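You operate a simulated robot arm through the tools that you are given. There is no shell and no other tool.

You run a simulated robot arm. Do the job below in one go: nothing can be reset, and whatever is moved stays where it is left.

JOB
Stand the rolled napkin in its ring on the red mat and fill the green glass to the line.
Fine: water from the carafe; put it back. Set down upright: carafe.

Only the result counts: the job must be done as asked and must still hold three seconds after the hand-in. Knocking over, shifting, dropping, spilling or breaking anything else fails it. Flat cloth is picked up by pressing the open fingertips on it (5 to 10 N) and closing them slowly along it; thin cloth reads only 2 to 8 mm in the jaws.

ROBOT AND FRAMES
A 6-joint arm with a four-finger gripper, fixed in place. Base frame: the origin is at the foot of the arm, x ahead of it, y to its left, z up. Readings come in m, degrees, newtons and seconds.
Its first joint turns from -166.0 to 166.0 degrees. Payload 3.67 kg.
The TCP is the grasp point between the finger pads, 0.028 m short of the fingertips. In the tool frame z runs along the fingers and y along their closing line. The gripper opens to 0.112 m. The gripper's body begins 0.073 m behind the TCP.
Orientation is that of the tool frame in the base frame, as a unit quaternion [x, y, z, w]. With the fingers straight down and closing along the base's y, the tool's x points along the base's -x, its y along +y and its z along -z.

CONTROLS
- The arm moves only by the tool step_arm. Its argument "motion" is a list of rows, each a list of 7 numbers: the shift along the tool's x, y, z in m, then the turn, a rotation vector about the tool's x, y, z in degrees, then the gripper command, from -1 (fully open) to 1 (shut), values between in proportion. In form: [[dx, dy, dz, wx, wy, wz, claw], ...]. A call has 1 to 20 rows; each row is the pose to reach, as a shift and turn from the pose commanded when the call began, along the tool's axes at that moment. A row lasts 0.2 s, in which the tool goes at most 0.05 m and 8.6 degrees; a call with a longer step from one row to the next is refused whole, and so is a gripper value outside its range. Where a pose cannot be reached the arm comes as near as it can. A force on the tool above 40 N (or 10 N above the force at the start of the call, whichever is more), or a blocked arm, ends the call early, and 0.2 s more pass. Each finger halts on what it meets, pressing with about 23 N; the grip force reading is that of the motor and also rises with nothing between the fingers. The clock runs only during rows and for 0.2 s after the last one: add rows that repeat a pose to give the fingers time. It gives the time, the measured TCP pose, the force on the tool (base axes), the opening and the grip force at its end, in the units of the frame above (readings bear some noise), with the torque about the TCP (base axes, N m) and any sound that the robot's microphone picked up.
- Cameras (640 x 400 px; columns grow to the right, rows downward): "scene" is fixed at [0.2205, 0.4992, 1.33]; the picture's right is [-0.38, -0.93, 0.00], its down [-0.60, 0.24, -0.76] and it looks along [0.71, -0.29, -0.64] (base axes); focal length 214 px, centre (320, 200). "wrist" rides on the gripper at [0.06, -0.018, -0.104] in the tool frame; the picture's right is [0.29, 0.96, 0.00], its down [-0.80, 0.24, -0.55] and it looks along [-0.53, 0.16, 0.83] (tool axes); focal length 234 px, centre (320, 200). There is no depth. A picture from a camera that has moved, and an enlarged one, comes with that camera's place and axes in the base frame and with its lens.
- grab_frame(camera): a new picture of that camera. The clock stands still meanwhile.
- inspect(camera, box): a new picture of the part [left, top, right, bottom] of that camera's present view, enlarged. The clock stands still meanwhile.
- job_done(): hands the job in; it is judged then, once.

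Nothing tells you positions but the pictures and the camera data. Unless the task says otherwise, let go and move clear before handing in.

The tools are called after "Emit:" as name(argument=value, ...) on one line, values as JSON. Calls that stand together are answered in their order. step_arm: Moves the arm, as the interface text tells. Its arguments: {"type":"object","properties":{"motion":{"type":"array","items":{"type":"array","items":{"type":"number"}}}},"required":["motion"]} The other tools are called the same way: grab_frame (camera) takes a picture; inspect (camera, box) takes an enlarged picture of a part of a camera's view; job_done () hands the job in.

At the start:

```text
time_s: 0.0
tcp_pos: [0.5473, 0.1019, 1.1702]
ee_rot: [-0.001, 1.0, 0.0, 0.0]
ft_force: [-1.4, 0.2, 1.1]
torque: [-0.01, 0.01, -0.03]
width: 0.1119
grip_force: 0.0
```

scene: 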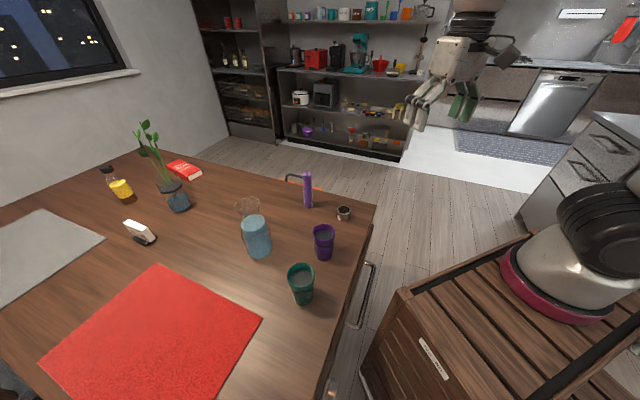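
wrist: 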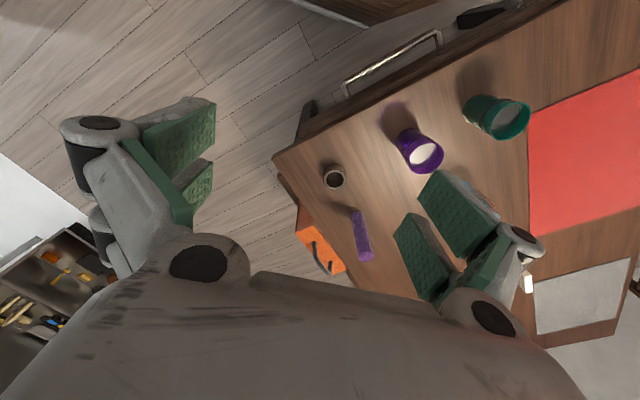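

I see a wooden table with a red mat, a green glass, a purple glass, a carafe with water, a purple roll (napkin), and a small ring-like thing. I'll take enlarged views first to locate everything.

Emit:
inspect(camera="scene", box=[220, 160, 380, 260])

Emit:
inspect(camera="scene", box=[220, 230, 380, 330])

Emit:
inspect(camera="scene", box=[80, 110, 240, 260])

Emit:
inspect(camera="wrist", box=[270, 60, 560, 300])

```text
4.00 times, centred on (300, 210) of scene
camera zoom: at [0.2205, 0.4992, 1.33], right [-0.38, -0.93, 0.0], down [-0.6, 0.24, -0.76], along [0.71, -0.29, -0.64], focal length 858 px, centre (400, 160)
```

zoom: 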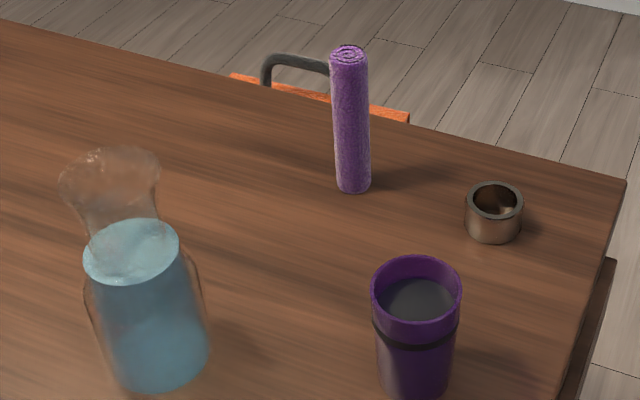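

```text
4.00 times, centred on (300, 280) of scene
camera zoom: at [0.2205, 0.4992, 1.33], right [-0.38, -0.93, 0.0], down [-0.6, 0.24, -0.76], along [0.71, -0.29, -0.64], focal length 858 px, centre (400, -120)
```

zoom: 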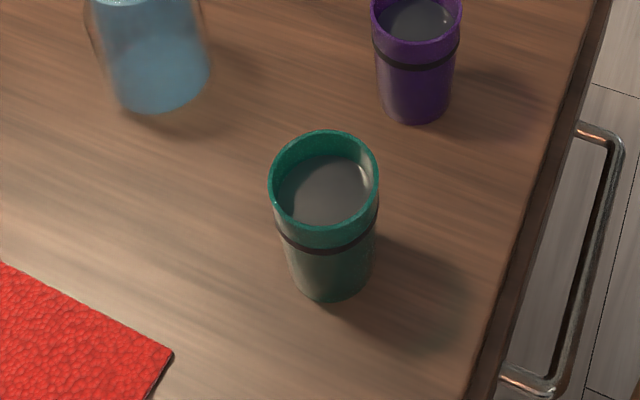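

```text
2.67 times, centred on (160, 185) of scene
camera zoom: at [0.2205, 0.4992, 1.33], right [-0.38, -0.93, 0.0], down [-0.6, 0.24, -0.76], along [0.71, -0.29, -0.64], focal length 572 px, centre (747, 240)
```

zoom: 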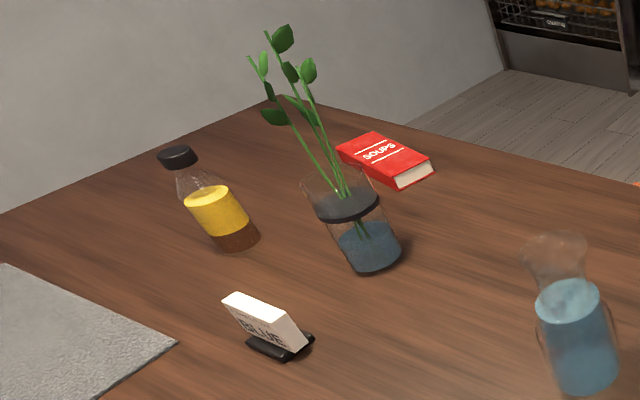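

```text
1.67 times, centred on (415, 180) of wrist
camera zoom: at [0.4878, 0.0838, 1.2735], right [-0.29, 0.96, 0.0], down [0.8, 0.24, 0.55], along [0.53, 0.16, -0.83], focal length 390 px, centre (162, 233)
```

zoom: 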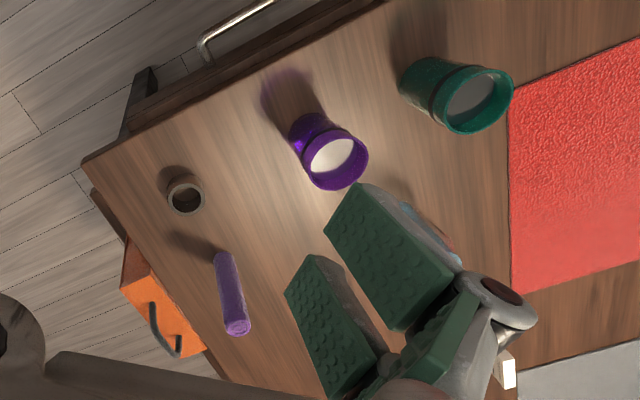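

The napkin roll, a metal ring, the carafe, and two banded glasses are on the table (surface at z≈0.75). I'll zoom closer on each for details before moving.

Emit:
inspect(camera="scene", box=[276, 250, 332, 310])

Emit:
inspect(camera="scene", box=[230, 190, 280, 265])

Emit:
inspect(camera="scene", box=[295, 165, 360, 225])

Emit:
inspect(camera="scene", box=[115, 210, 165, 250])

Emit:
inspect(camera="scene", box=[305, 215, 345, 270])

Emit:
inspect(camera="scene", box=[0, 200, 320, 400])

```text
6.67 times, centred on (304, 280) of scene
camera zoom: at [0.2205, 0.4992, 1.33], right [-0.38, -0.93, 0.0], down [-0.6, 0.24, -0.76], along [0.71, -0.29, -0.64], focal length 1430 px, centre (427, -333)
```

zoom: 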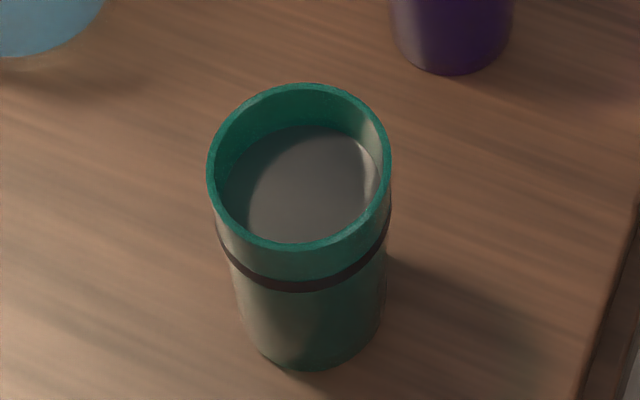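

```text
5.33 times, centred on (255, 228) of scene
camera zoom: at [0.2205, 0.4992, 1.33], right [-0.38, -0.93, 0.0], down [-0.6, 0.24, -0.76], along [0.71, -0.29, -0.64], focal length 1144 px, centre (667, 53)
```

zoom: 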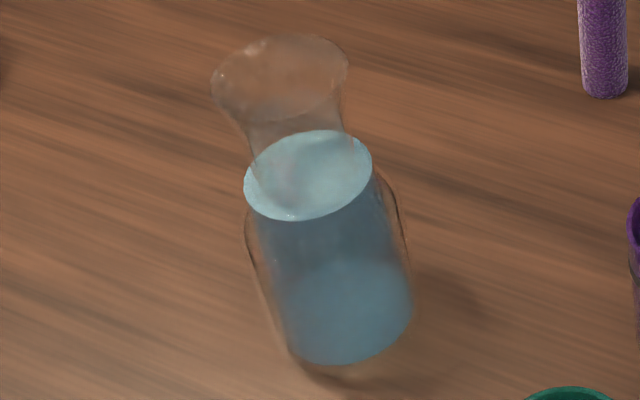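

```text
6.67 times, centred on (328, 195) of scene
camera zoom: at [0.2205, 0.4992, 1.33], right [-0.38, -0.93, 0.0], down [-0.6, 0.24, -0.76], along [0.71, -0.29, -0.64], focal length 1430 px, centre (270, 233)
```

zoom: 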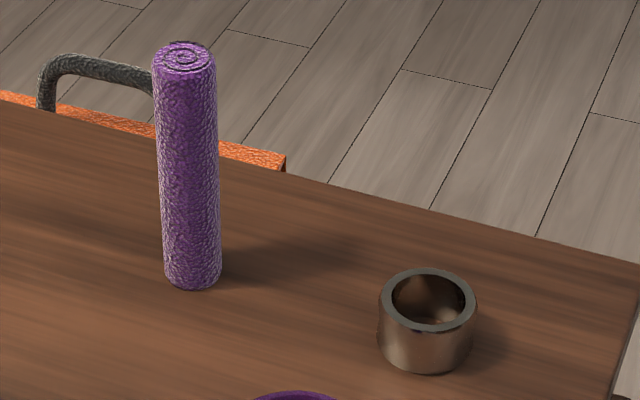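

```text
10.00 times, centred on (140, 230) of scene
camera zoom: at [0.2205, 0.4992, 1.33], right [-0.38, -0.93, 0.0], down [-0.6, 0.24, -0.76], along [0.71, -0.29, -0.64], focal length 2145 px, centre (2120, -100)
```

zoom: 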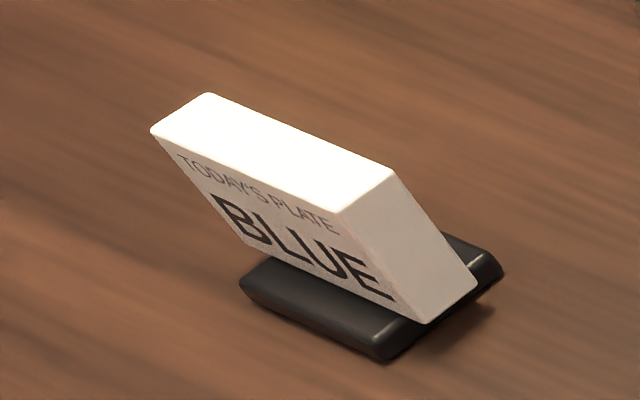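

```text
7.27 times, centred on (325, 242) of scene
camera zoom: at [0.2205, 0.4992, 1.33], right [-0.38, -0.93, 0.0], down [-0.6, 0.24, -0.76], along [0.71, -0.29, -0.64], focal length 1560 px, centre (284, -109)
```

zoom: 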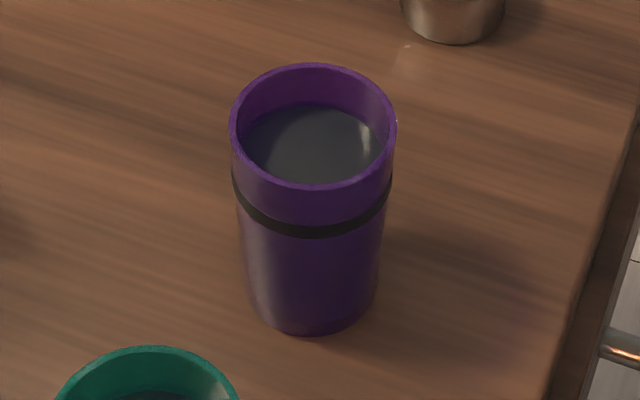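

```text
2.00 times, centred on (160, 300) of scene
camera zoom: at [0.2205, 0.4992, 1.33], right [-0.38, -0.93, 0.0], down [-0.6, 0.24, -0.76], along [0.71, -0.29, -0.64], focal length 429 px, centre (640, 0)
```

zoom: 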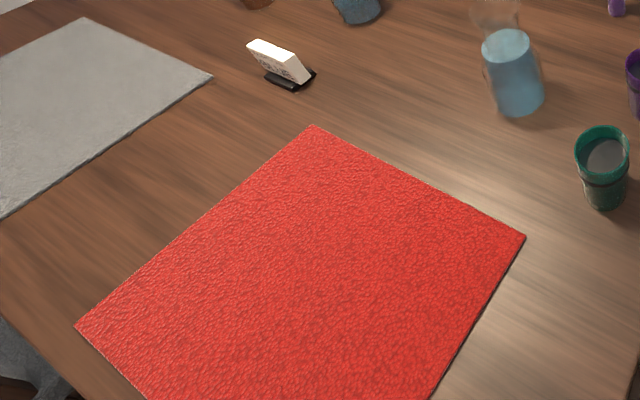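

The glasses look opaque with a dark disc inside near the rim, and I need to know whether that is liquid. I'll zoom the wrist view on both glasses and the ring.

Emit:
inspect(camera="wrist", box=[455, 85, 540, 145])

Emit:
inspect(camera="wrist", box=[380, 115, 460, 180])

Emit:
inspect(camera="wrist", box=[305, 150, 385, 270])

```text
6.67 times, centred on (498, 115) of wrist
camera zoom: at [0.4878, 0.0838, 1.2735], right [-0.29, 0.96, 0.0], down [0.8, 0.24, 0.55], along [0.53, 0.16, -0.83], focal length 1561 px, centre (-863, 767)
```

zoom: 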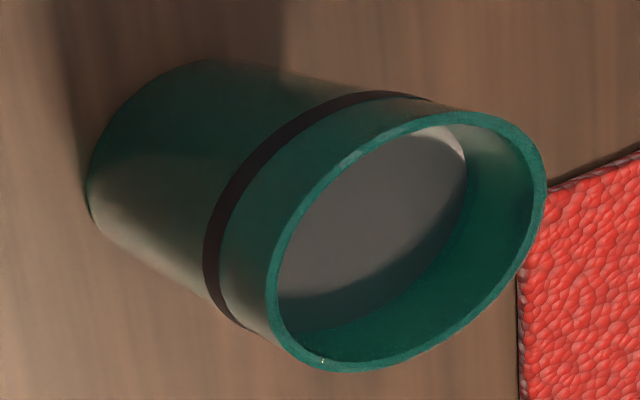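

```text
6.15 times, centred on (420, 148) of wrist
camera zoom: at [0.4878, 0.0838, 1.2735], right [-0.29, 0.96, 0.0], down [0.8, 0.24, 0.55], along [0.53, 0.16, -0.83], focal length 1441 px, centre (-295, 523)
```

zoom: 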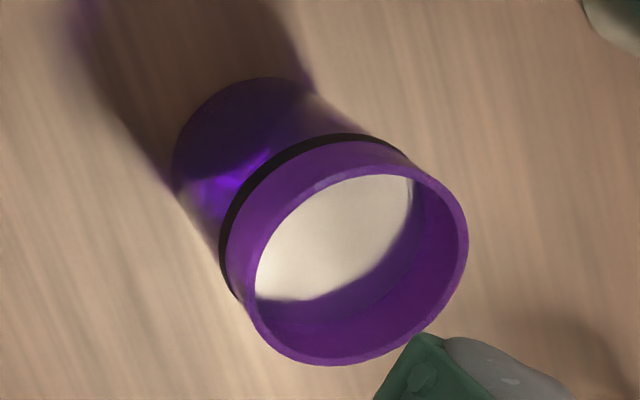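

```text
3.33 times, centred on (345, 210) of wrist
camera zoom: at [0.4878, 0.0838, 1.2735], right [-0.29, 0.96, 0.0], down [0.8, 0.24, 0.55], along [0.53, 0.16, -0.83], focal length 781 px, centre (237, 167)
```

zoom: 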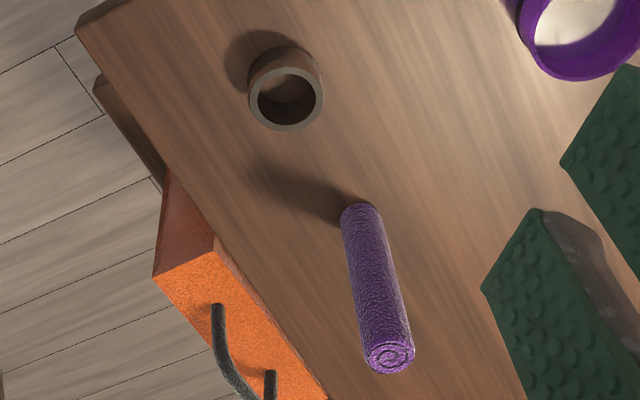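

The glasses contain a glossy disc near the band, so I want a closer look from above. I'll move the wrist camera over the green glass (≈(0.48, 0.44), rim z≈0.87), staying high.

Emit:
step_arm(motion=[[0.0154, 0.0303, 0.0175, 0, 0, -5.3, -1], [0.0308, 0.0605, 0.035, 0, 0, -10.6, -1], [0.0461, 0.0908, 0.0525, 0, 0, -15.9, -1], [0.0615, 0.121, 0.07, 0, 0, -21.2, -1], [0.0769, 0.1513, 0.0875, 0, 0, -26.5, -1], [0.0923, 0.1815, 0.105, 0, 0, -31.8, -1], [0.1076, 0.2118, 0.1225, 0, 0, -37.1, -1], [0.123, 0.242, 0.14, 0, 0, -42.4, -1], [0.123, 0.242, 0.14, 0, 0, -42.4, -1]])

Emit:
grab_frame(camera="wrist")

Emit:
grab_frame(camera="scene")

```text
time_s: 2.0
tcp_pos: [0.4235, 0.3442, 1.0303]
ee_rot: [-0.363, 0.932, 0.0, 0.0]
ft_force: [-0.1, -0.1, 0.5]
torque: [0.01, 0.01, 0.01]
width: 0.1121
grip_force: 0.0
```

```text
taken
camera wrist: at [0.3927, 0.2903, 1.1338], right [-0.86, 0.51, 0.0], down [0.43, 0.72, 0.55], along [0.28, 0.48, -0.83], focal length 234 px, centre (320, 200)
```

wrist: 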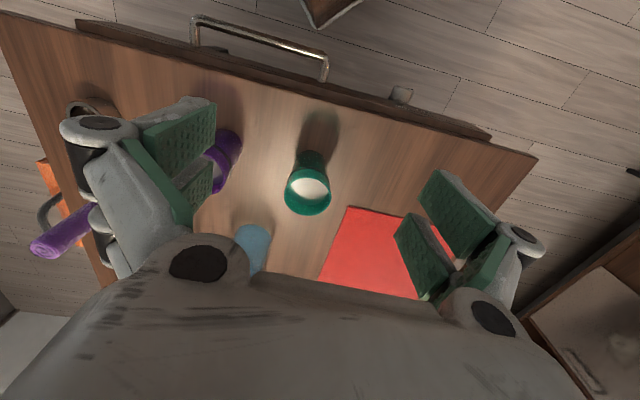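

```text
taken
```

scene: 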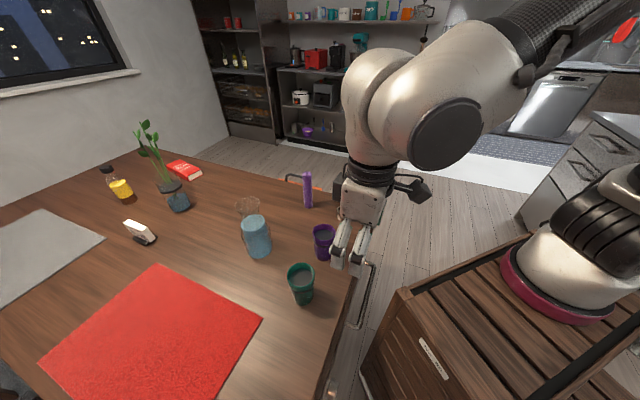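

Emit:
inspect(camera="wrist", box=[272, 140, 348, 222])

Emit:
inspect(camera="wrist", box=[200, 120, 260, 280])

```text
4.88 times, centred on (310, 181) of wrist
camera zoom: at [0.3927, 0.2903, 1.1338], right [-0.86, 0.51, 0.0], down [0.43, 0.72, 0.55], along [0.28, 0.48, -0.83], focal length 1142 px, centre (369, 293)
```

zoom: 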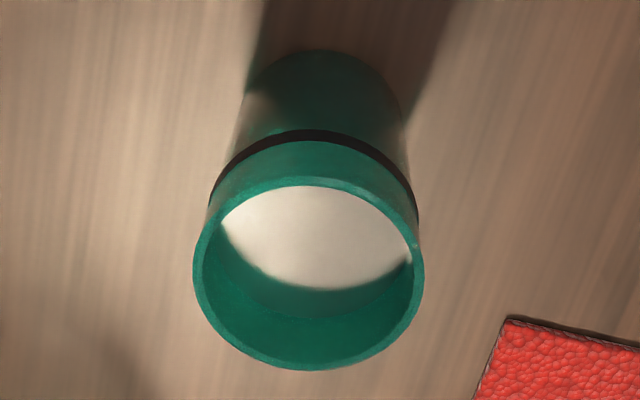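

```text
2.50 times, centred on (230, 200) of wrist
camera zoom: at [0.3927, 0.2903, 1.1338], right [-0.86, 0.51, 0.0], down [0.43, 0.72, 0.55], along [0.28, 0.48, -0.83], focal length 585 px, centre (545, 200)
```

zoom: 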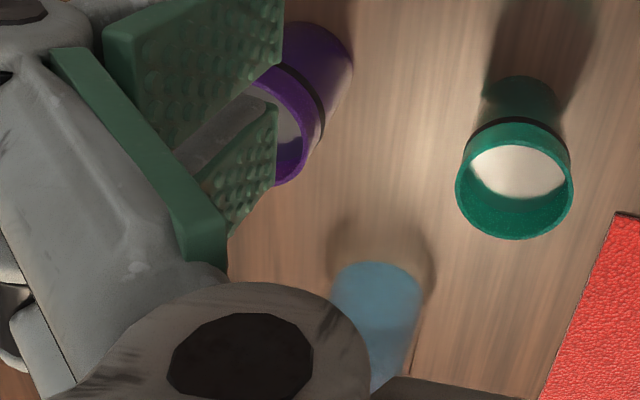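

The mat/table surface triangulates to z≈0.749 and the green glass rim to about (0.500, 0.436, 0.852). A disc sits about 20 mm under its rim, so I'll compare it with the water in the vase and the carafe.

Emit:
inspect(camera="scene", box=[150, 145, 200, 220])

Emit:
inspect(camera="scene", box=[283, 258, 323, 288])

Emit:
inspect(camera="wrist", box=[285, 160, 335, 215])

```text
5.33 times, centred on (175, 182) of scene
camera zoom: at [0.2205, 0.4992, 1.33], right [-0.38, -0.93, 0.0], down [-0.6, 0.24, -0.76], along [0.71, -0.29, -0.64], focal length 1144 px, centre (1093, 293)
```

zoom: 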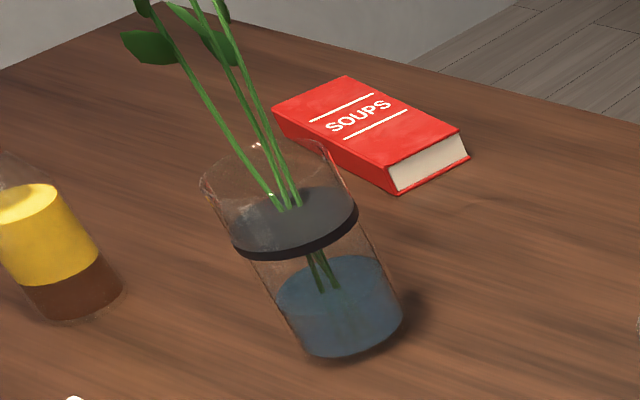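

```text
13.33 times, centred on (303, 273) of scene
camera zoom: at [0.2205, 0.4992, 1.33], right [-0.38, -0.93, 0.0], down [-0.6, 0.24, -0.76], along [0.71, -0.29, -0.64], focal length 2860 px, centre (547, -773)
```

zoom: 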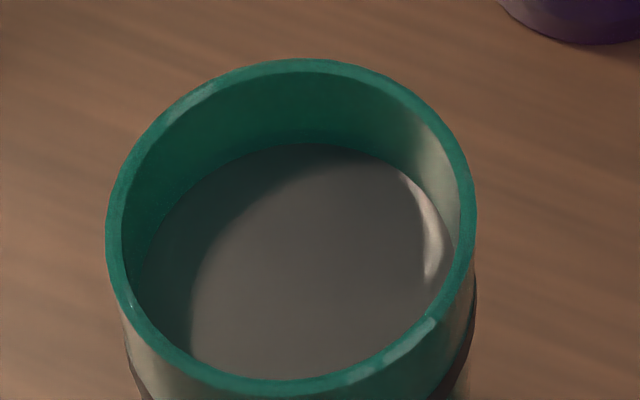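

```text
7.27 times, centred on (310, 188) of wrist
camera zoom: at [0.3927, 0.2903, 1.1338], right [-0.86, 0.51, 0.0], down [0.43, 0.72, 0.55], along [0.28, 0.48, -0.83], focal length 1703 px, centre (393, 291)
```

zoom: 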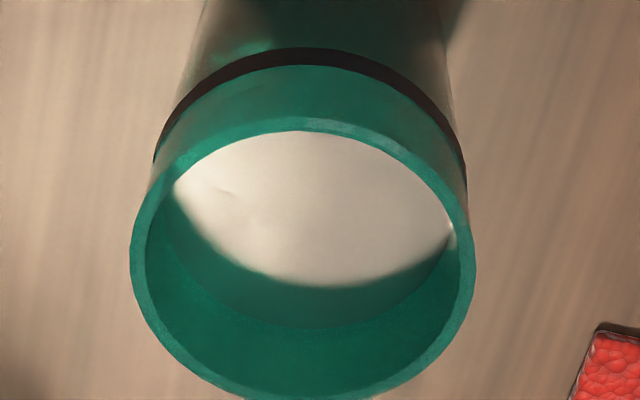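

The vase shows that the "line" is a thin solid dark disc, so the disc inside the green glass is its line marker and water should appear blue once it covers it. Next I'll move to a side-view, pre-grasp posture near the carafe to measure it.

Emit:
step_arm(motion=[[-0.0253, 0.0135, -0.0025, 0, 0, 7.8, -1], [-0.0506, 0.0269, -0.005, 0, 0, 15.6, -1], [-0.0758, 0.0404, -0.0075, 0, 0, 23.4, -1], [-0.1011, 0.0539, -0.01, 0, 0, 31.2, -1], [-0.1264, 0.0673, -0.0125, 0, 0, 39.0, -1], [-0.1517, 0.0808, -0.015, 0, 0, 46.8, -1], [-0.1769, 0.0942, -0.0175, 0, 0, 54.6, -1], [-0.2022, 0.1077, -0.02, 0, 0, 62.4, -1], [-0.2022, 0.1077, -0.02, 0, 0, 62.4, -1]])

```text
time_s: 4.0
tcp_pos: [0.4999, 0.5582, 1.0503]
ee_rot: [0.174, 0.985, 0.0, 0.0]
ft_force: [-0.3, -0.3, -0.5]
torque: [-0.01, -0.03, 0.0]
width: 0.112
grip_force: 0.1
```

Emit:
step_arm(motion=[[-0.0079, 0.0033, 0.0188, 0, -7.5, 0, -1], [-0.0157, 0.0065, 0.0375, 0, -15, 0, -1], [-0.0236, 0.0098, 0.0563, 0, -22.5, 0, -1], [-0.0315, 0.0131, 0.075, 0, -30, 0, -1], [-0.0393, 0.0163, 0.0938, 0, -37.5, 0, -1], [-0.0472, 0.0196, 0.1125, 0, -45, 0, -1], [-0.055, 0.0228, 0.1313, 0, -52.5, 0, -1], [-0.0629, 0.0261, 0.15, 0, -60, 0, -1], [-0.0629, 0.0261, 0.15, 0, -60, 0, -1]])

Emit:
grab_frame(camera="wrist")

Emit:
grab_frame(camera="scene")

```text
time_s: 6.0
tcp_pos: [0.5675, 0.5613, 0.9]
ee_rot: [0.15, 0.852, -0.087, 0.493]
ft_force: [0.0, -0.2, -0.1]
torque: [0.01, 0.01, -0.01]
width: 0.112
grip_force: 0.0
```

```text
taken
camera wrist: at [0.4497, 0.5865, 0.8993], right [0.19, 0.95, -0.25], down [0.0, 0.25, 0.97], along [0.98, -0.19, 0.04], focal length 234 px, centre (320, 200)
```

wrist: 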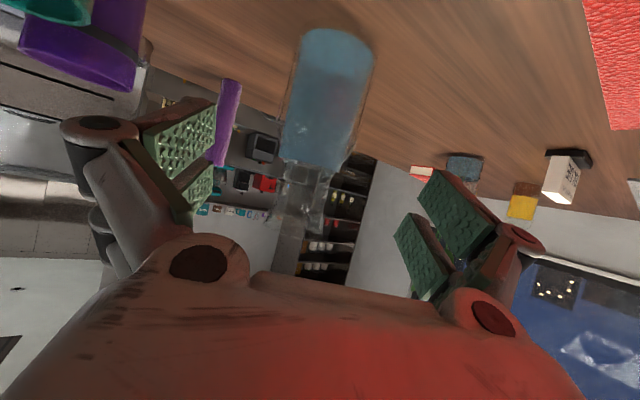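

```text
taken
```

scene: 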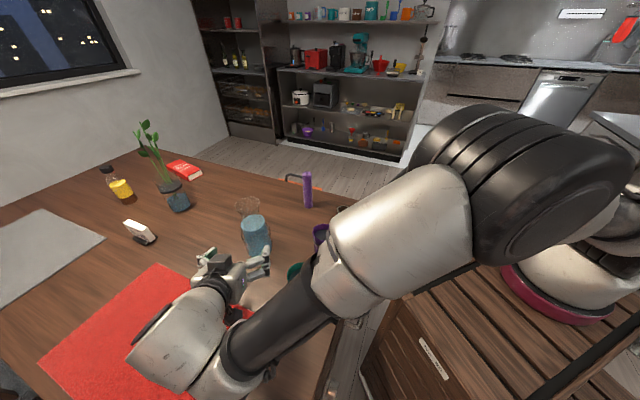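

Emit:
inspect(camera="wrist", box=[250, 0, 410, 250])

Emit:
inspect(camera="wrist", box=[270, 140, 350, 240])

Emit:
inspect(camera="wrist", box=[270, 10, 390, 90])

```text
1.60 times, centred on (330, 125) of wrist
camera zoom: at [0.4497, 0.5865, 0.8993], right [0.19, 0.95, -0.25], down [0.0, 0.25, 0.97], along [0.98, -0.19, 0.04], focal length 375 px, centre (304, 320)
```

zoom: 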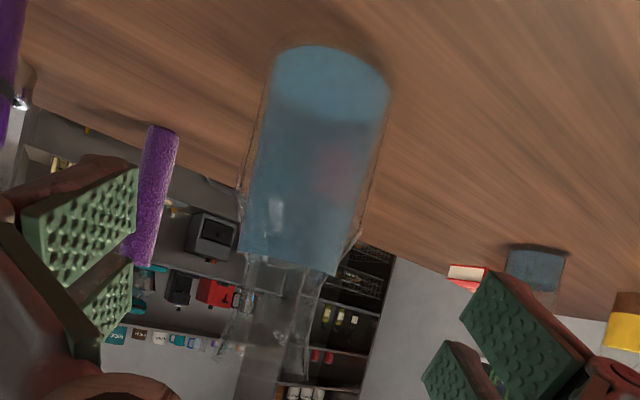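

```text
4.00 times, centred on (310, 190) of wrist
camera zoom: at [0.4497, 0.5865, 0.8993], right [0.19, 0.95, -0.25], down [0.0, 0.25, 0.97], along [0.98, -0.19, 0.04], focal length 937 px, centre (360, 240)
```

zoom: 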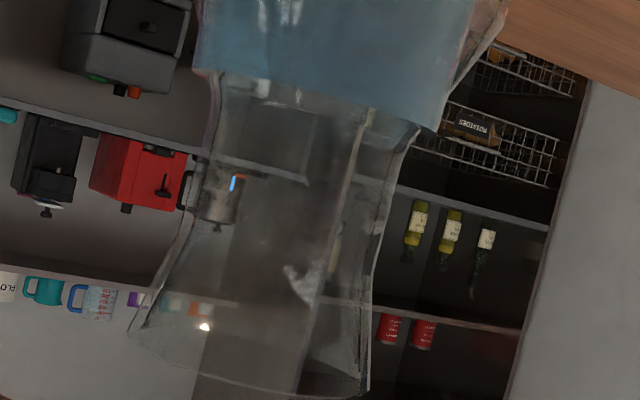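

```text
5.00 times, centred on (330, 50) of wrist
camera zoom: at [0.4497, 0.5865, 0.8993], right [0.19, 0.95, -0.25], down [0.0, 0.25, 0.97], along [0.98, -0.19, 0.04], focal length 1171 px, centre (270, 950)
```

zoom: 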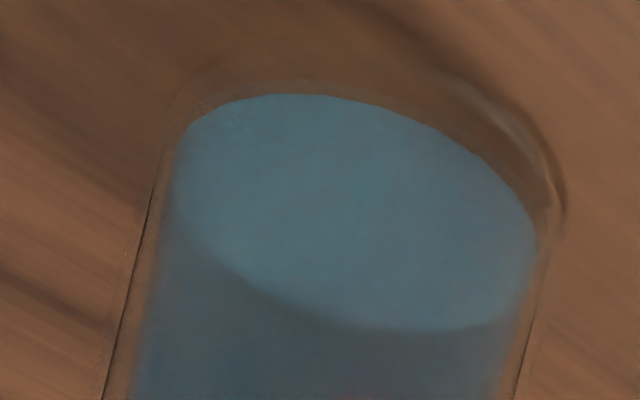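

The carafe axis is at about (0.697, 0.519): base z 0.749, lip z≈0.95, body radius ≈0.042, and water up to z≈0.875. I'll close in along the tool axis part way and check the centring.

Emit:
step_arm(motion=[[0, 0.002, 0.02, 0, 0, 0, -1], [0, 0.0045, 0.04, 0, 0, 0, -1], [0, 0.0045, 0.06, 0, 0, 0, -1], [0, 0.0045, 0.075, 0, 0, 0, -1], [0, 0.0045, 0.075, 0, 0, 0, -1]])

Emit:
grab_frame(camera="wrist")

Emit:
grab_frame(camera="scene")

```text
time_s: 7.2
tcp_pos: [0.6311, 0.5448, 0.8618]
ee_rot: [0.15, 0.853, -0.086, 0.492]
ft_force: [0.1, -0.3, -0.6]
torque: [0.02, 0.04, -0.01]
width: 0.112
grip_force: 0.0
```

```text
taken
camera wrist: at [0.5123, 0.5689, 0.8619], right [0.19, 0.95, -0.25], down [0.01, 0.25, 0.97], along [0.98, -0.19, 0.04], focal length 234 px, centre (320, 200)
```

wrist: 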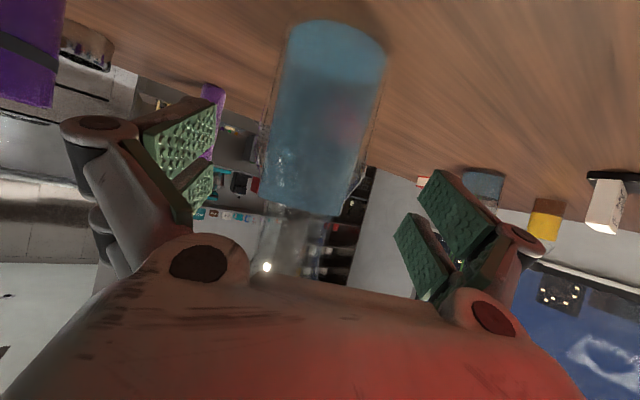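

```text
taken
```

scene: 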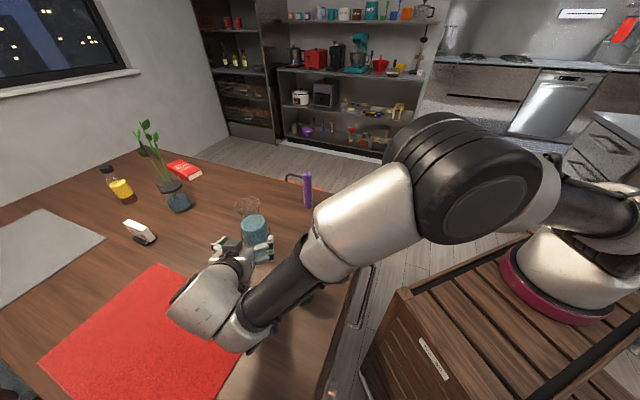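

Emit:
inspect(camera="wrist", box=[250, 10, 400, 110])

Emit:
inspect(camera="wrist", box=[240, 150, 400, 290])

```text
4.00 times, centred on (325, 60) of wrist
camera zoom: at [0.5123, 0.5689, 0.8619], right [0.19, 0.95, -0.25], down [0.01, 0.25, 0.97], along [0.98, -0.19, 0.04], focal length 937 px, centre (300, 760)
```

zoom: 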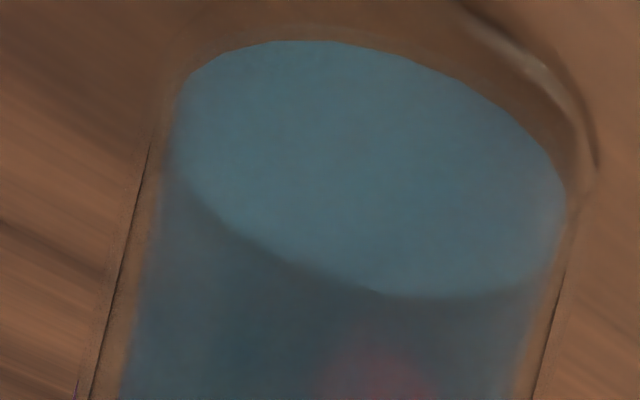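

```text
2.86 times, centred on (320, 220) of wrist
camera zoom: at [0.5123, 0.5689, 0.8619], right [0.19, 0.95, -0.25], down [0.01, 0.25, 0.97], along [0.98, -0.19, 0.04], focal length 669 px, centre (320, 143)
```

zoom: 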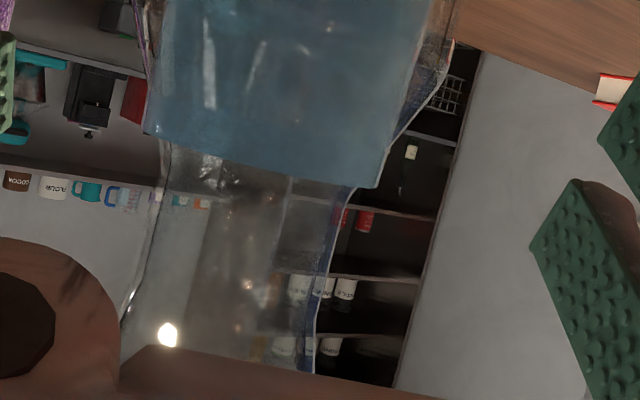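

Emit:
step_arm(motion=[[0, -0.0025, 0.015, 0, 0, 0, -1], [0, -0.0025, 0.03, 0, 0, 0, -1], [0, -0.0025, 0.045, 0, 0, 0, -1], [0, -0.0025, 0.06, 0, 0, 0, -1], [0, -0.0025, 0.072, 0, 0, 0, -1], [0, -0.0025, 0.081, 0, 0, 0, -1], [0, -0.0025, 0.081, 0, 0, 0, -1]])

Emit:
grab_frame(camera="wrist")

Emit:
inspect(camera="scene", box=[190, 190, 300, 290])

```text
time_s: 8.8
tcp_pos: [0.6955, 0.5188, 0.823]
ee_rot: [0.15, 0.853, -0.087, 0.493]
ft_force: [0.1, 0.5, -0.4]
torque: [-0.03, 0.0, -0.03]
width: 0.1118
grip_force: 0.0
```

```text
taken
camera wrist: at [0.5779, 0.5429, 0.8219], right [0.19, 0.95, -0.25], down [0.01, 0.25, 0.97], along [0.98, -0.19, 0.04], focal length 234 px, centre (320, 200)
```

wrist: 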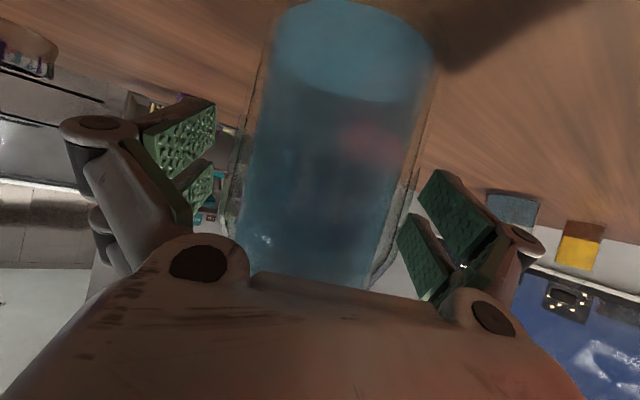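

```text
4.00 times, centred on (245, 240) of scene
camera zoom: at [0.2205, 0.4992, 1.33], right [-0.38, -0.93, 0.0], down [-0.6, 0.24, -0.76], along [0.71, -0.29, -0.64], focal length 858 px, centre (620, 40)
```

zoom: 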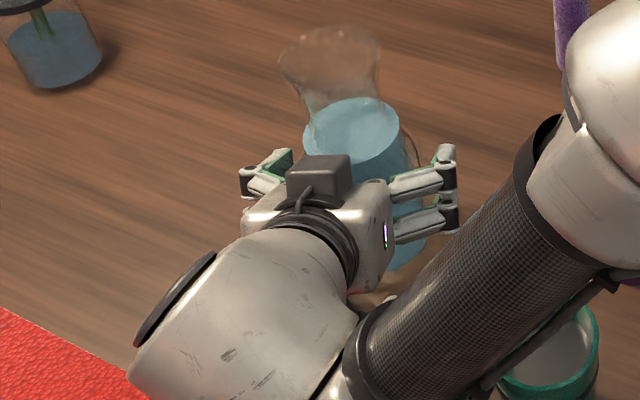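

The carafe sits centred between the open pads at about mid-body height. Now I'll close slowly on it.

Emit:
step_arm(motion=[[0, 0, 0, 0, 0, 0, -0.8], [0, 0, 0, 0, 0, 0, -0.65], [0, 0, 0, 0, 0, 0, -0.55], [0, 0, 0, 0, 0, 0, -0.5], [0, 0, 0, 0, 0, 0, -0.4], [0, 0, 0, 0, 0, 0, 0], [0, 0, 0, 0, 0, 0, 1], [0, 0, 0, 0, 0, 0, 1], [0, 0, 0, 0, 0, 0, 1]])

Emit:
grab_frame(camera="wrist")

```text
time_s: 10.8
tcp_pos: [0.6949, 0.5182, 0.8236]
ee_rot: [0.15, 0.853, -0.087, 0.493]
ft_force: [-2.5, -2.2, 1.5]
torque: [-0.19, 0.08, 0.0]
width: 0.0893
grip_force: 22.7
```

```text
taken
camera wrist: at [0.5777, 0.5429, 0.8221], right [0.19, 0.95, -0.25], down [0.01, 0.25, 0.97], along [0.98, -0.19, 0.04], focal length 234 px, centre (320, 200)
```

wrist: 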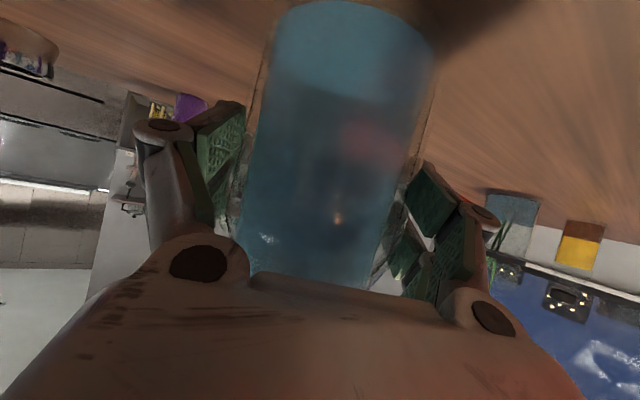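

Gripped at 0.089 m width with ~23 N. I'll lift 3 cm straight up and check weight and slip.

Emit:
step_arm(motion=[[-0.0026, 0, -0.0015, 0, 0, 0, 1], [-0.0087, 0, -0.005, 0, 0, 0, 1], [-0.0173, 0, -0.01, 0, 0, 0, 1], [-0.026, 0, -0.015, 0, 0, 0, 1], [-0.026, 0, -0.015, 0, 0, 0, 1], [-0.026, 0, -0.015, 0, 0, 0, 1]])

Emit:
grab_frame(camera="wrist")

Emit:
grab_frame(camera="scene")

```text
time_s: 12.2
tcp_pos: [0.6951, 0.5175, 0.8518]
ee_rot: [0.149, 0.853, -0.086, 0.492]
ft_force: [0.3, 0.5, -8.8]
torque: [-0.02, -0.01, 0.03]
width: 0.0895
grip_force: 22.9
```

```text
taken
camera wrist: at [0.5776, 0.5426, 0.8514], right [0.19, 0.95, -0.25], down [0.01, 0.25, 0.97], along [0.98, -0.19, 0.04], focal length 234 px, centre (320, 200)
```

wrist: 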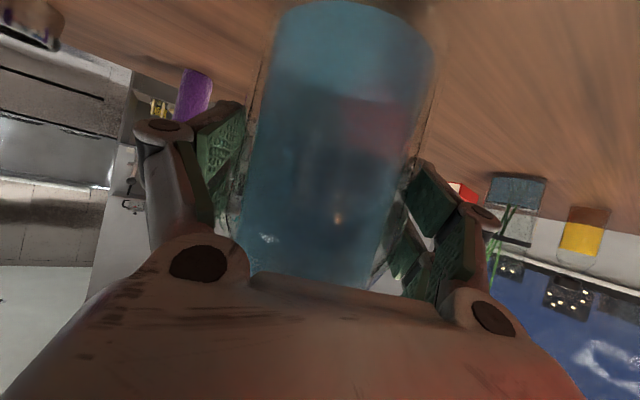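

```text
taken
```

scene: 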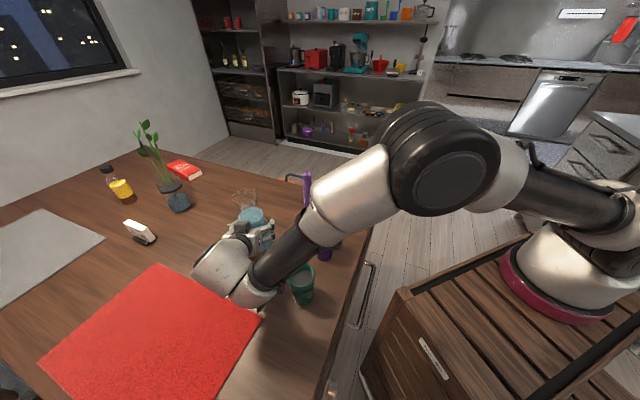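

Weight ≈0.9 kg with no torque, so the grip is at the centre of mass. I'll lift it to z≈0.99 with a slight safe tilt, then carry it to the green glass.

Emit:
step_arm(motion=[[-0.0199, 0, -0.0115, 0, 3, 0, 1], [-0.0398, 0, -0.023, 0, 7, 0, 1], [-0.0598, 0, -0.0345, 0, 11, 0, 1], [-0.0797, 0, -0.046, 0, 15, 0, 1], [-0.0996, 0, -0.0575, 0, 19, 0, 1], [-0.1195, 0, -0.069, 0, 22, 0, 1], [-0.1195, 0, -0.069, 0, 24, 0, 1], [-0.1195, 0, -0.069, 0, 24, 0, 1]])

Emit:
grab_frame(camera="wrist")

Emit:
grab_frame(camera="scene")

```text
time_s: 14.0
tcp_pos: [0.6965, 0.5202, 0.9894]
ee_rot: [0.165, 0.937, -0.054, 0.304]
ft_force: [0.6, 0.3, -8.4]
torque: [0.03, -0.03, -0.04]
width: 0.0893
grip_force: 22.2
```

```text
taken
camera wrist: at [0.5872, 0.5396, 1.038], right [0.11, 0.98, -0.17], down [0.38, 0.12, 0.92], along [0.92, -0.16, -0.36], focal length 234 px, centre (320, 200)
```

wrist: 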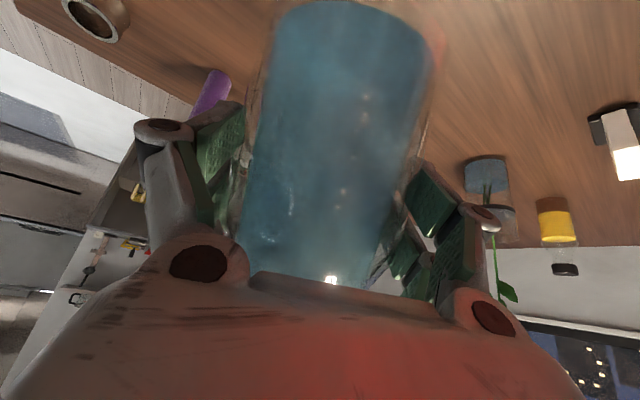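

```text
taken
```

scene: 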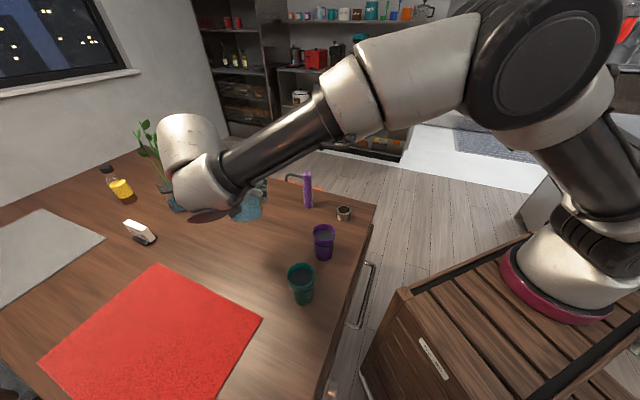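

Emit:
step_arm(motion=[[0.0218, -0.0145, -0.0159, 0, 1.6, 0, 1], [0.0437, -0.029, -0.0317, 0, 3.2, 0, 1], [0.0655, -0.0435, -0.0476, 0, 4.8, 0, 1], [0.0874, -0.058, -0.0635, 0, 6.4, 0, 1], [0.1092, -0.0725, -0.0794, 0, 8, 0, 1], [0.131, -0.087, -0.0952, 0, 9.6, 0, 1], [0.1529, -0.1015, -0.1111, 0, 11.2, 0, 1], [0.1747, -0.116, -0.127, 0, 12.8, 0, 1], [0.1966, -0.1305, -0.1428, 0, 14.4, 0, 1], [0.2184, -0.145, -0.1587, 0, 16, 0, 1], [0.2184, -0.145, -0.1587, 0, 16, 0, 1]])

Emit:
grab_frame(camera="wrist")

Emit:
grab_frame(camera="scene")

```text
time_s: 16.4
tcp_pos: [0.3924, 0.4761, 0.9903]
ee_rot: [0.171, 0.97, -0.03, 0.171]
ft_force: [0.2, -0.7, -8.2]
torque: [-0.01, -0.02, -0.01]
width: 0.0893
grip_force: 23.1
```

```text
taken
camera wrist: at [0.3008, 0.4896, 1.0665], right [0.07, 0.99, -0.1], down [0.61, 0.03, 0.79], along [0.79, -0.12, -0.6], focal length 234 px, centre (320, 200)
```

wrist: 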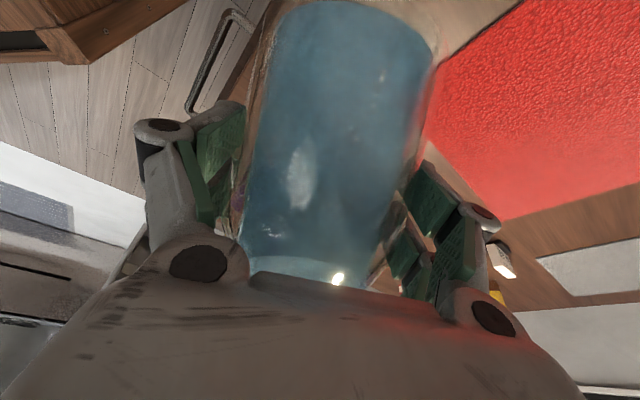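

```text
taken
```

scene: 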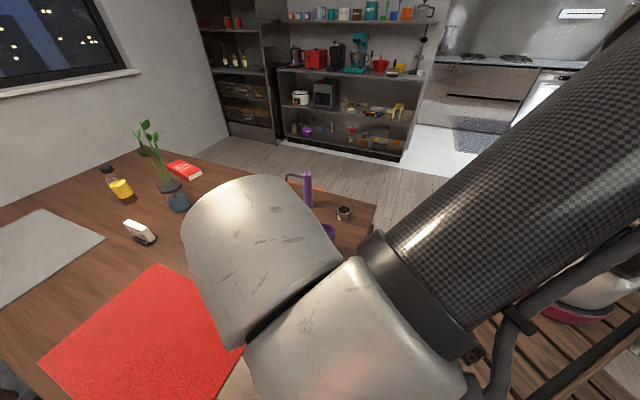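

The carafe is held firmly and is behind the green glass, with the arm blocking the scene camera for now. I'll descend to pouring height while keeping the tilt at 40–50°, below the estimated pour-over angle (~60°).

Emit:
step_arm(motion=[[0.0077, -0.0005, 0.0212, 0, 0, 0, 1], [0.0154, -0.001, 0.0423, 0, 0, 0, 1], [0.0231, -0.001, 0.0635, 0, 0, 0, 1], [0.0308, -0.001, 0.0846, 0, 0, 0, 1], [0.0385, -0.001, 0.1058, 0, 0, 0, 1], [0.0462, -0.001, 0.1269, 0, 0, 0, 1], [0.0517, -0.001, 0.1249, 0, 5, 0, 1], [0.0572, -0.001, 0.1229, 0, 10, 0, 1], [0.0572, -0.001, 0.1229, 0, 10, 0, 1]])

Emit:
grab_frame(camera="wrist")

Emit:
grab_frame(camera="scene")

```text
time_s: 18.4
tcp_pos: [0.3807, 0.4783, 0.8557]
ee_rot: [0.172, 0.981, -0.015, 0.085]
ft_force: [0.3, 0.4, -8.9]
torque: [0.01, 0.02, 0.01]
width: 0.0891
grip_force: 23.1
```

```text
taken
camera wrist: at [0.3033, 0.4873, 0.9467], right [0.06, 1.0, -0.05], down [0.73, -0.01, 0.68], along [0.68, -0.08, -0.73], focal length 234 px, centre (320, 200)
```

wrist: 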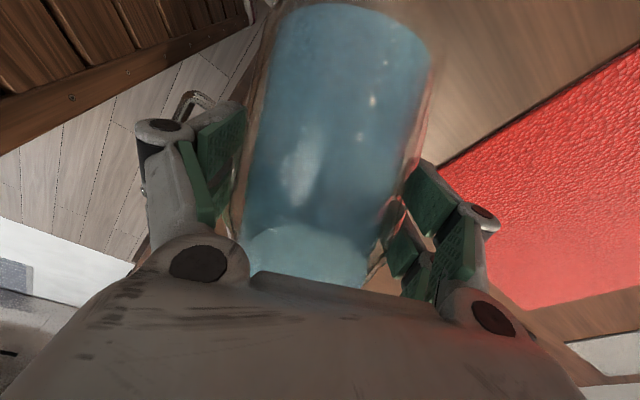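

```text
taken
```

scene: 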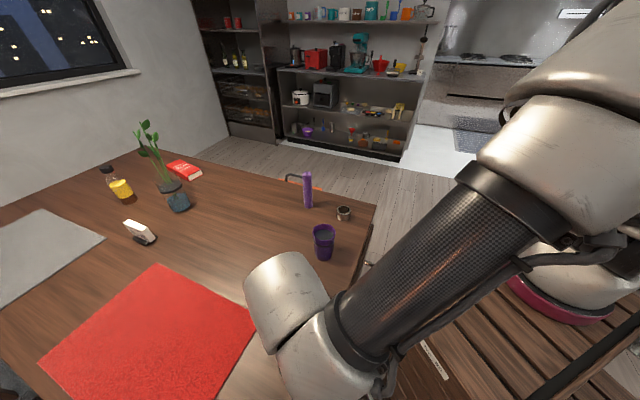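

Emit:
step_arm(motion=[[0.0017, 0, -0.0003, 0, 2, 0, 1], [0.0035, 0, -0.0006, 0, 4, 0, 1], [0.0052, 0, -0.0009, 0, 6, 0, 1], [0.0052, 0, -0.0009, 0, 6, 0, 1], [0.0052, 0, -0.0009, 0, 6, 0, 1]])

Emit:
inspect(camera="wrist", box=[200, 0, 460, 300])

```text
time_s: 19.6
tcp_pos: [0.3756, 0.4782, 0.8552]
ee_rot: [0.172, 0.984, -0.006, 0.035]
ft_force: [-0.6, -0.2, -8.2]
torque: [-0.02, 0.03, -0.01]
width: 0.0886
grip_force: 22.7
```

```text
1.33 times, centred on (330, 150) of wrist
camera zoom: at [0.3076, 0.4855, 0.954], right [0.06, 1.0, -0.02], down [0.79, -0.03, 0.61], along [0.61, -0.05, -0.79], focal length 312 px, centre (307, 267)
```

zoom: 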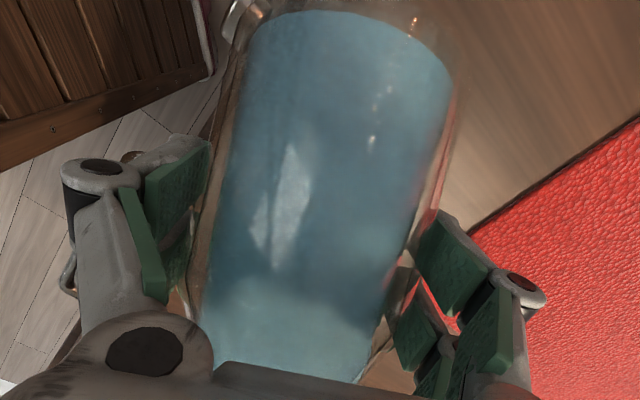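

No pour and no sound yet at 56°. I'll go on in small steps.

Emit:
step_arm(motion=[[0.0009, 0, 0, 0, 1.3, 0, 1], [0.0018, 0, -0.0001, 0, 2.6, 0, 1], [0.0027, 0, -0.0002, 0, 4, 0, 1], [0.0027, 0, -0.0002, 0, 4, 0, 1], [0.0027, 0, -0.0002, 0, 4, 0, 1]])

Emit:
inspect(camera="wrist", box=[200, 0, 460, 300])

```text
time_s: 20.8
tcp_pos: [0.3729, 0.4808, 0.8552]
ee_rot: [0.172, 0.985, 0.0, 0.0]
ft_force: [0.2, 0.9, -8.6]
torque: [-0.01, 0.04, -0.02]
width: 0.0887
grip_force: 22.9
```

```text
1.33 times, centred on (330, 150) of wrist
camera zoom: at [0.3119, 0.4839, 0.9583], right [0.06, 1.0, 0.0], down [0.83, -0.05, 0.55], along [0.55, -0.03, -0.83], focal length 312 px, centre (307, 267)
```

zoom: 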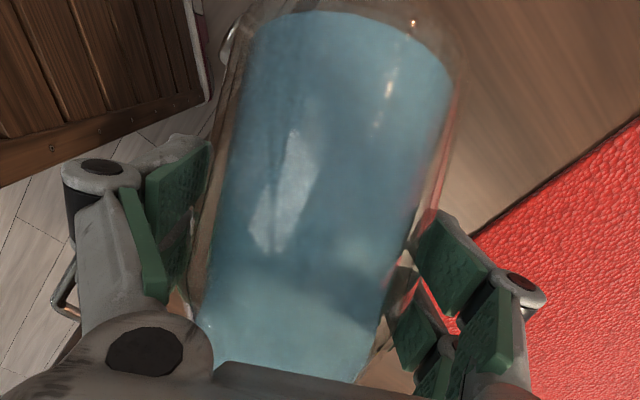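

Emit:
step_arm(motion=[[0.0008, 0, 0, 0, 1, 0, 1], [0.0013, 0, 0, 0, 2, 0, 1], [0.0013, 0, 0, 0, 2, 0, 1], [0.0013, 0, 0, 0, 2, 0, 1]])

Emit:
grab_frame(camera="scene")

```text
time_s: 21.8
tcp_pos: [0.3714, 0.4806, 0.8541]
ee_rot: [0.173, 0.985, 0.003, -0.017]
ft_force: [0.1, -0.4, -8.2]
torque: [-0.03, -0.02, -0.01]
width: 0.0885
grip_force: 22.7
```

```text
taken
```

scene: 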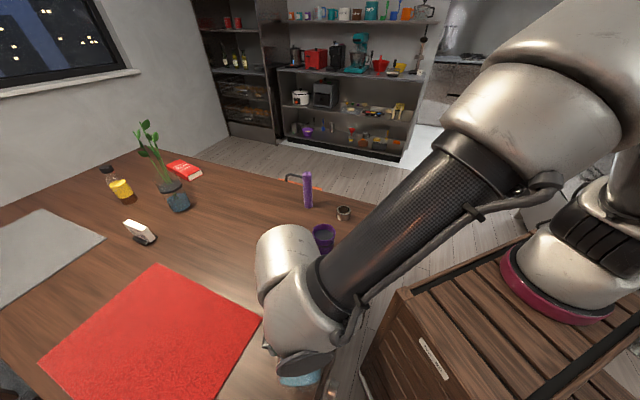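

Emit:
step_arm(motion=[[0.0006, 0, 0, 0, 1, 0, 1], [0.0011, 0, -0.0003, 0, 2, 0, 1], [0.0011, 0, -0.0003, 0, 2, 0, 1], [0.0011, 0, -0.0003, 0, 2, 0, 1]])

Emit:
inspect(camera="wrist", box=[200, 0, 460, 300])

```text
time_s: 22.8
tcp_pos: [0.3709, 0.4816, 0.8553]
ee_rot: [0.173, 0.984, 0.005, -0.034]
ft_force: [-0.6, -0.7, -7.8]
torque: [-0.04, -0.04, -0.01]
width: 0.088
grip_force: 22.6
```

```text
1.33 times, centred on (330, 150) of wrist
camera zoom: at [0.3166, 0.4823, 0.9625], right [0.06, 1.0, 0.02], down [0.87, -0.06, 0.5], along [0.5, -0.01, -0.87], focal length 312 px, centre (307, 267)
```

zoom: 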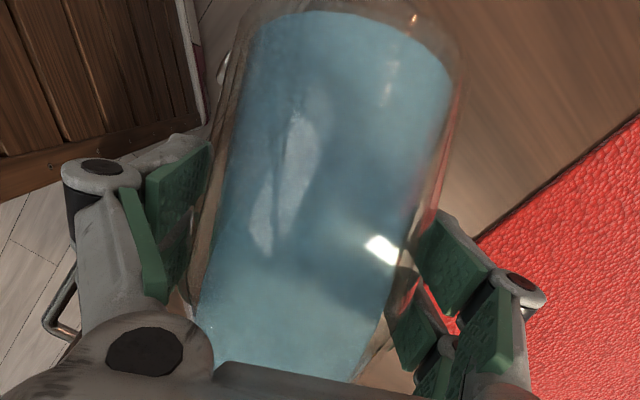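

Emit:
step_arm(motion=[[0.0005, 0, -0.001, 0, 1, 0, 1], [0.0008, 0, -0.002, 0, 2, 0, 1], [0.0008, 0, -0.002, 0, 2, 0, 1], [0.0008, 0, -0.002, 0, 2, 0, 1]])

Emit:
inspect(camera="wrist", box=[200, 0, 460, 300])

```text
time_s: 23.8
tcp_pos: [0.3704, 0.4811, 0.857]
ee_rot: [0.173, 0.984, 0.009, -0.052]
ft_force: [0.9, 1.3, -8.3]
torque: [0.02, -0.01, -0.01]
width: 0.0886
grip_force: 23.4
```

```text
1.33 times, centred on (330, 150) of wrist
camera zoom: at [0.3198, 0.4812, 0.9664], right [0.06, 1.0, 0.03], down [0.88, -0.06, 0.47], along [0.47, 0.0, -0.88], focal length 312 px, centre (307, 267)
```

zoom: 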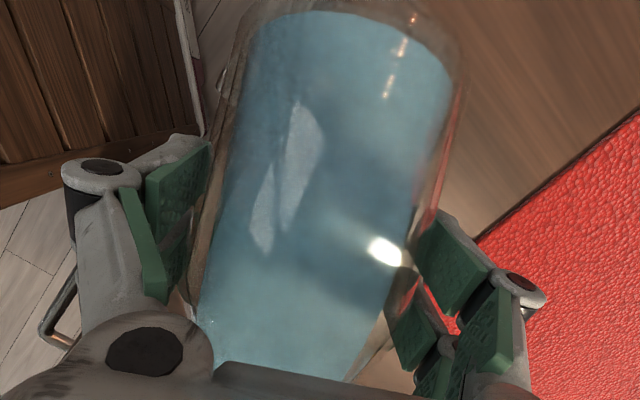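

Emit:
step_arm(motion=[[0.0008, 0, -0.004, 0, 1, 0, 1], [0.0016, 0, -0.0079, 0, 2, 0, 1], [0.0016, 0, -0.0079, 0, 2, 0, 1], [0.0016, 0, -0.0079, 0, 2, 0, 1]])

Emit:
inspect(camera="wrist", box=[200, 0, 460, 300])

```text
time_s: 24.8
tcp_pos: [0.3702, 0.4817, 0.8657]
ee_rot: [0.173, 0.983, 0.012, -0.069]
ft_force: [0.4, 0.8, -8.3]
torque: [-0.01, -0.01, 0.0]
width: 0.0885
grip_force: 23.2
```

```text
1.33 times, centred on (330, 150) of wrist
camera zoom: at [0.3228, 0.4801, 0.9762], right [0.06, 1.0, 0.04], down [0.9, -0.07, 0.44], along [0.44, 0.01, -0.9], focal length 312 px, centre (307, 267)
```

zoom: 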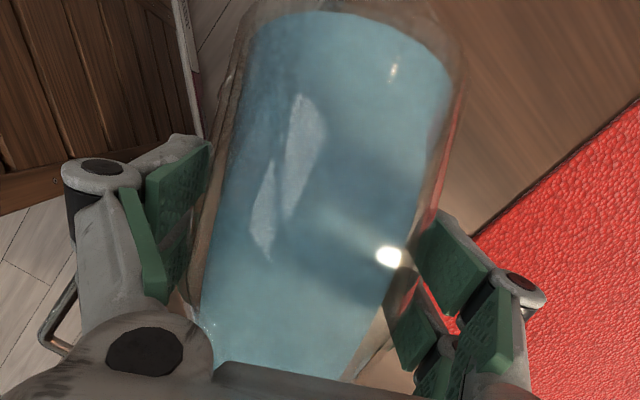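

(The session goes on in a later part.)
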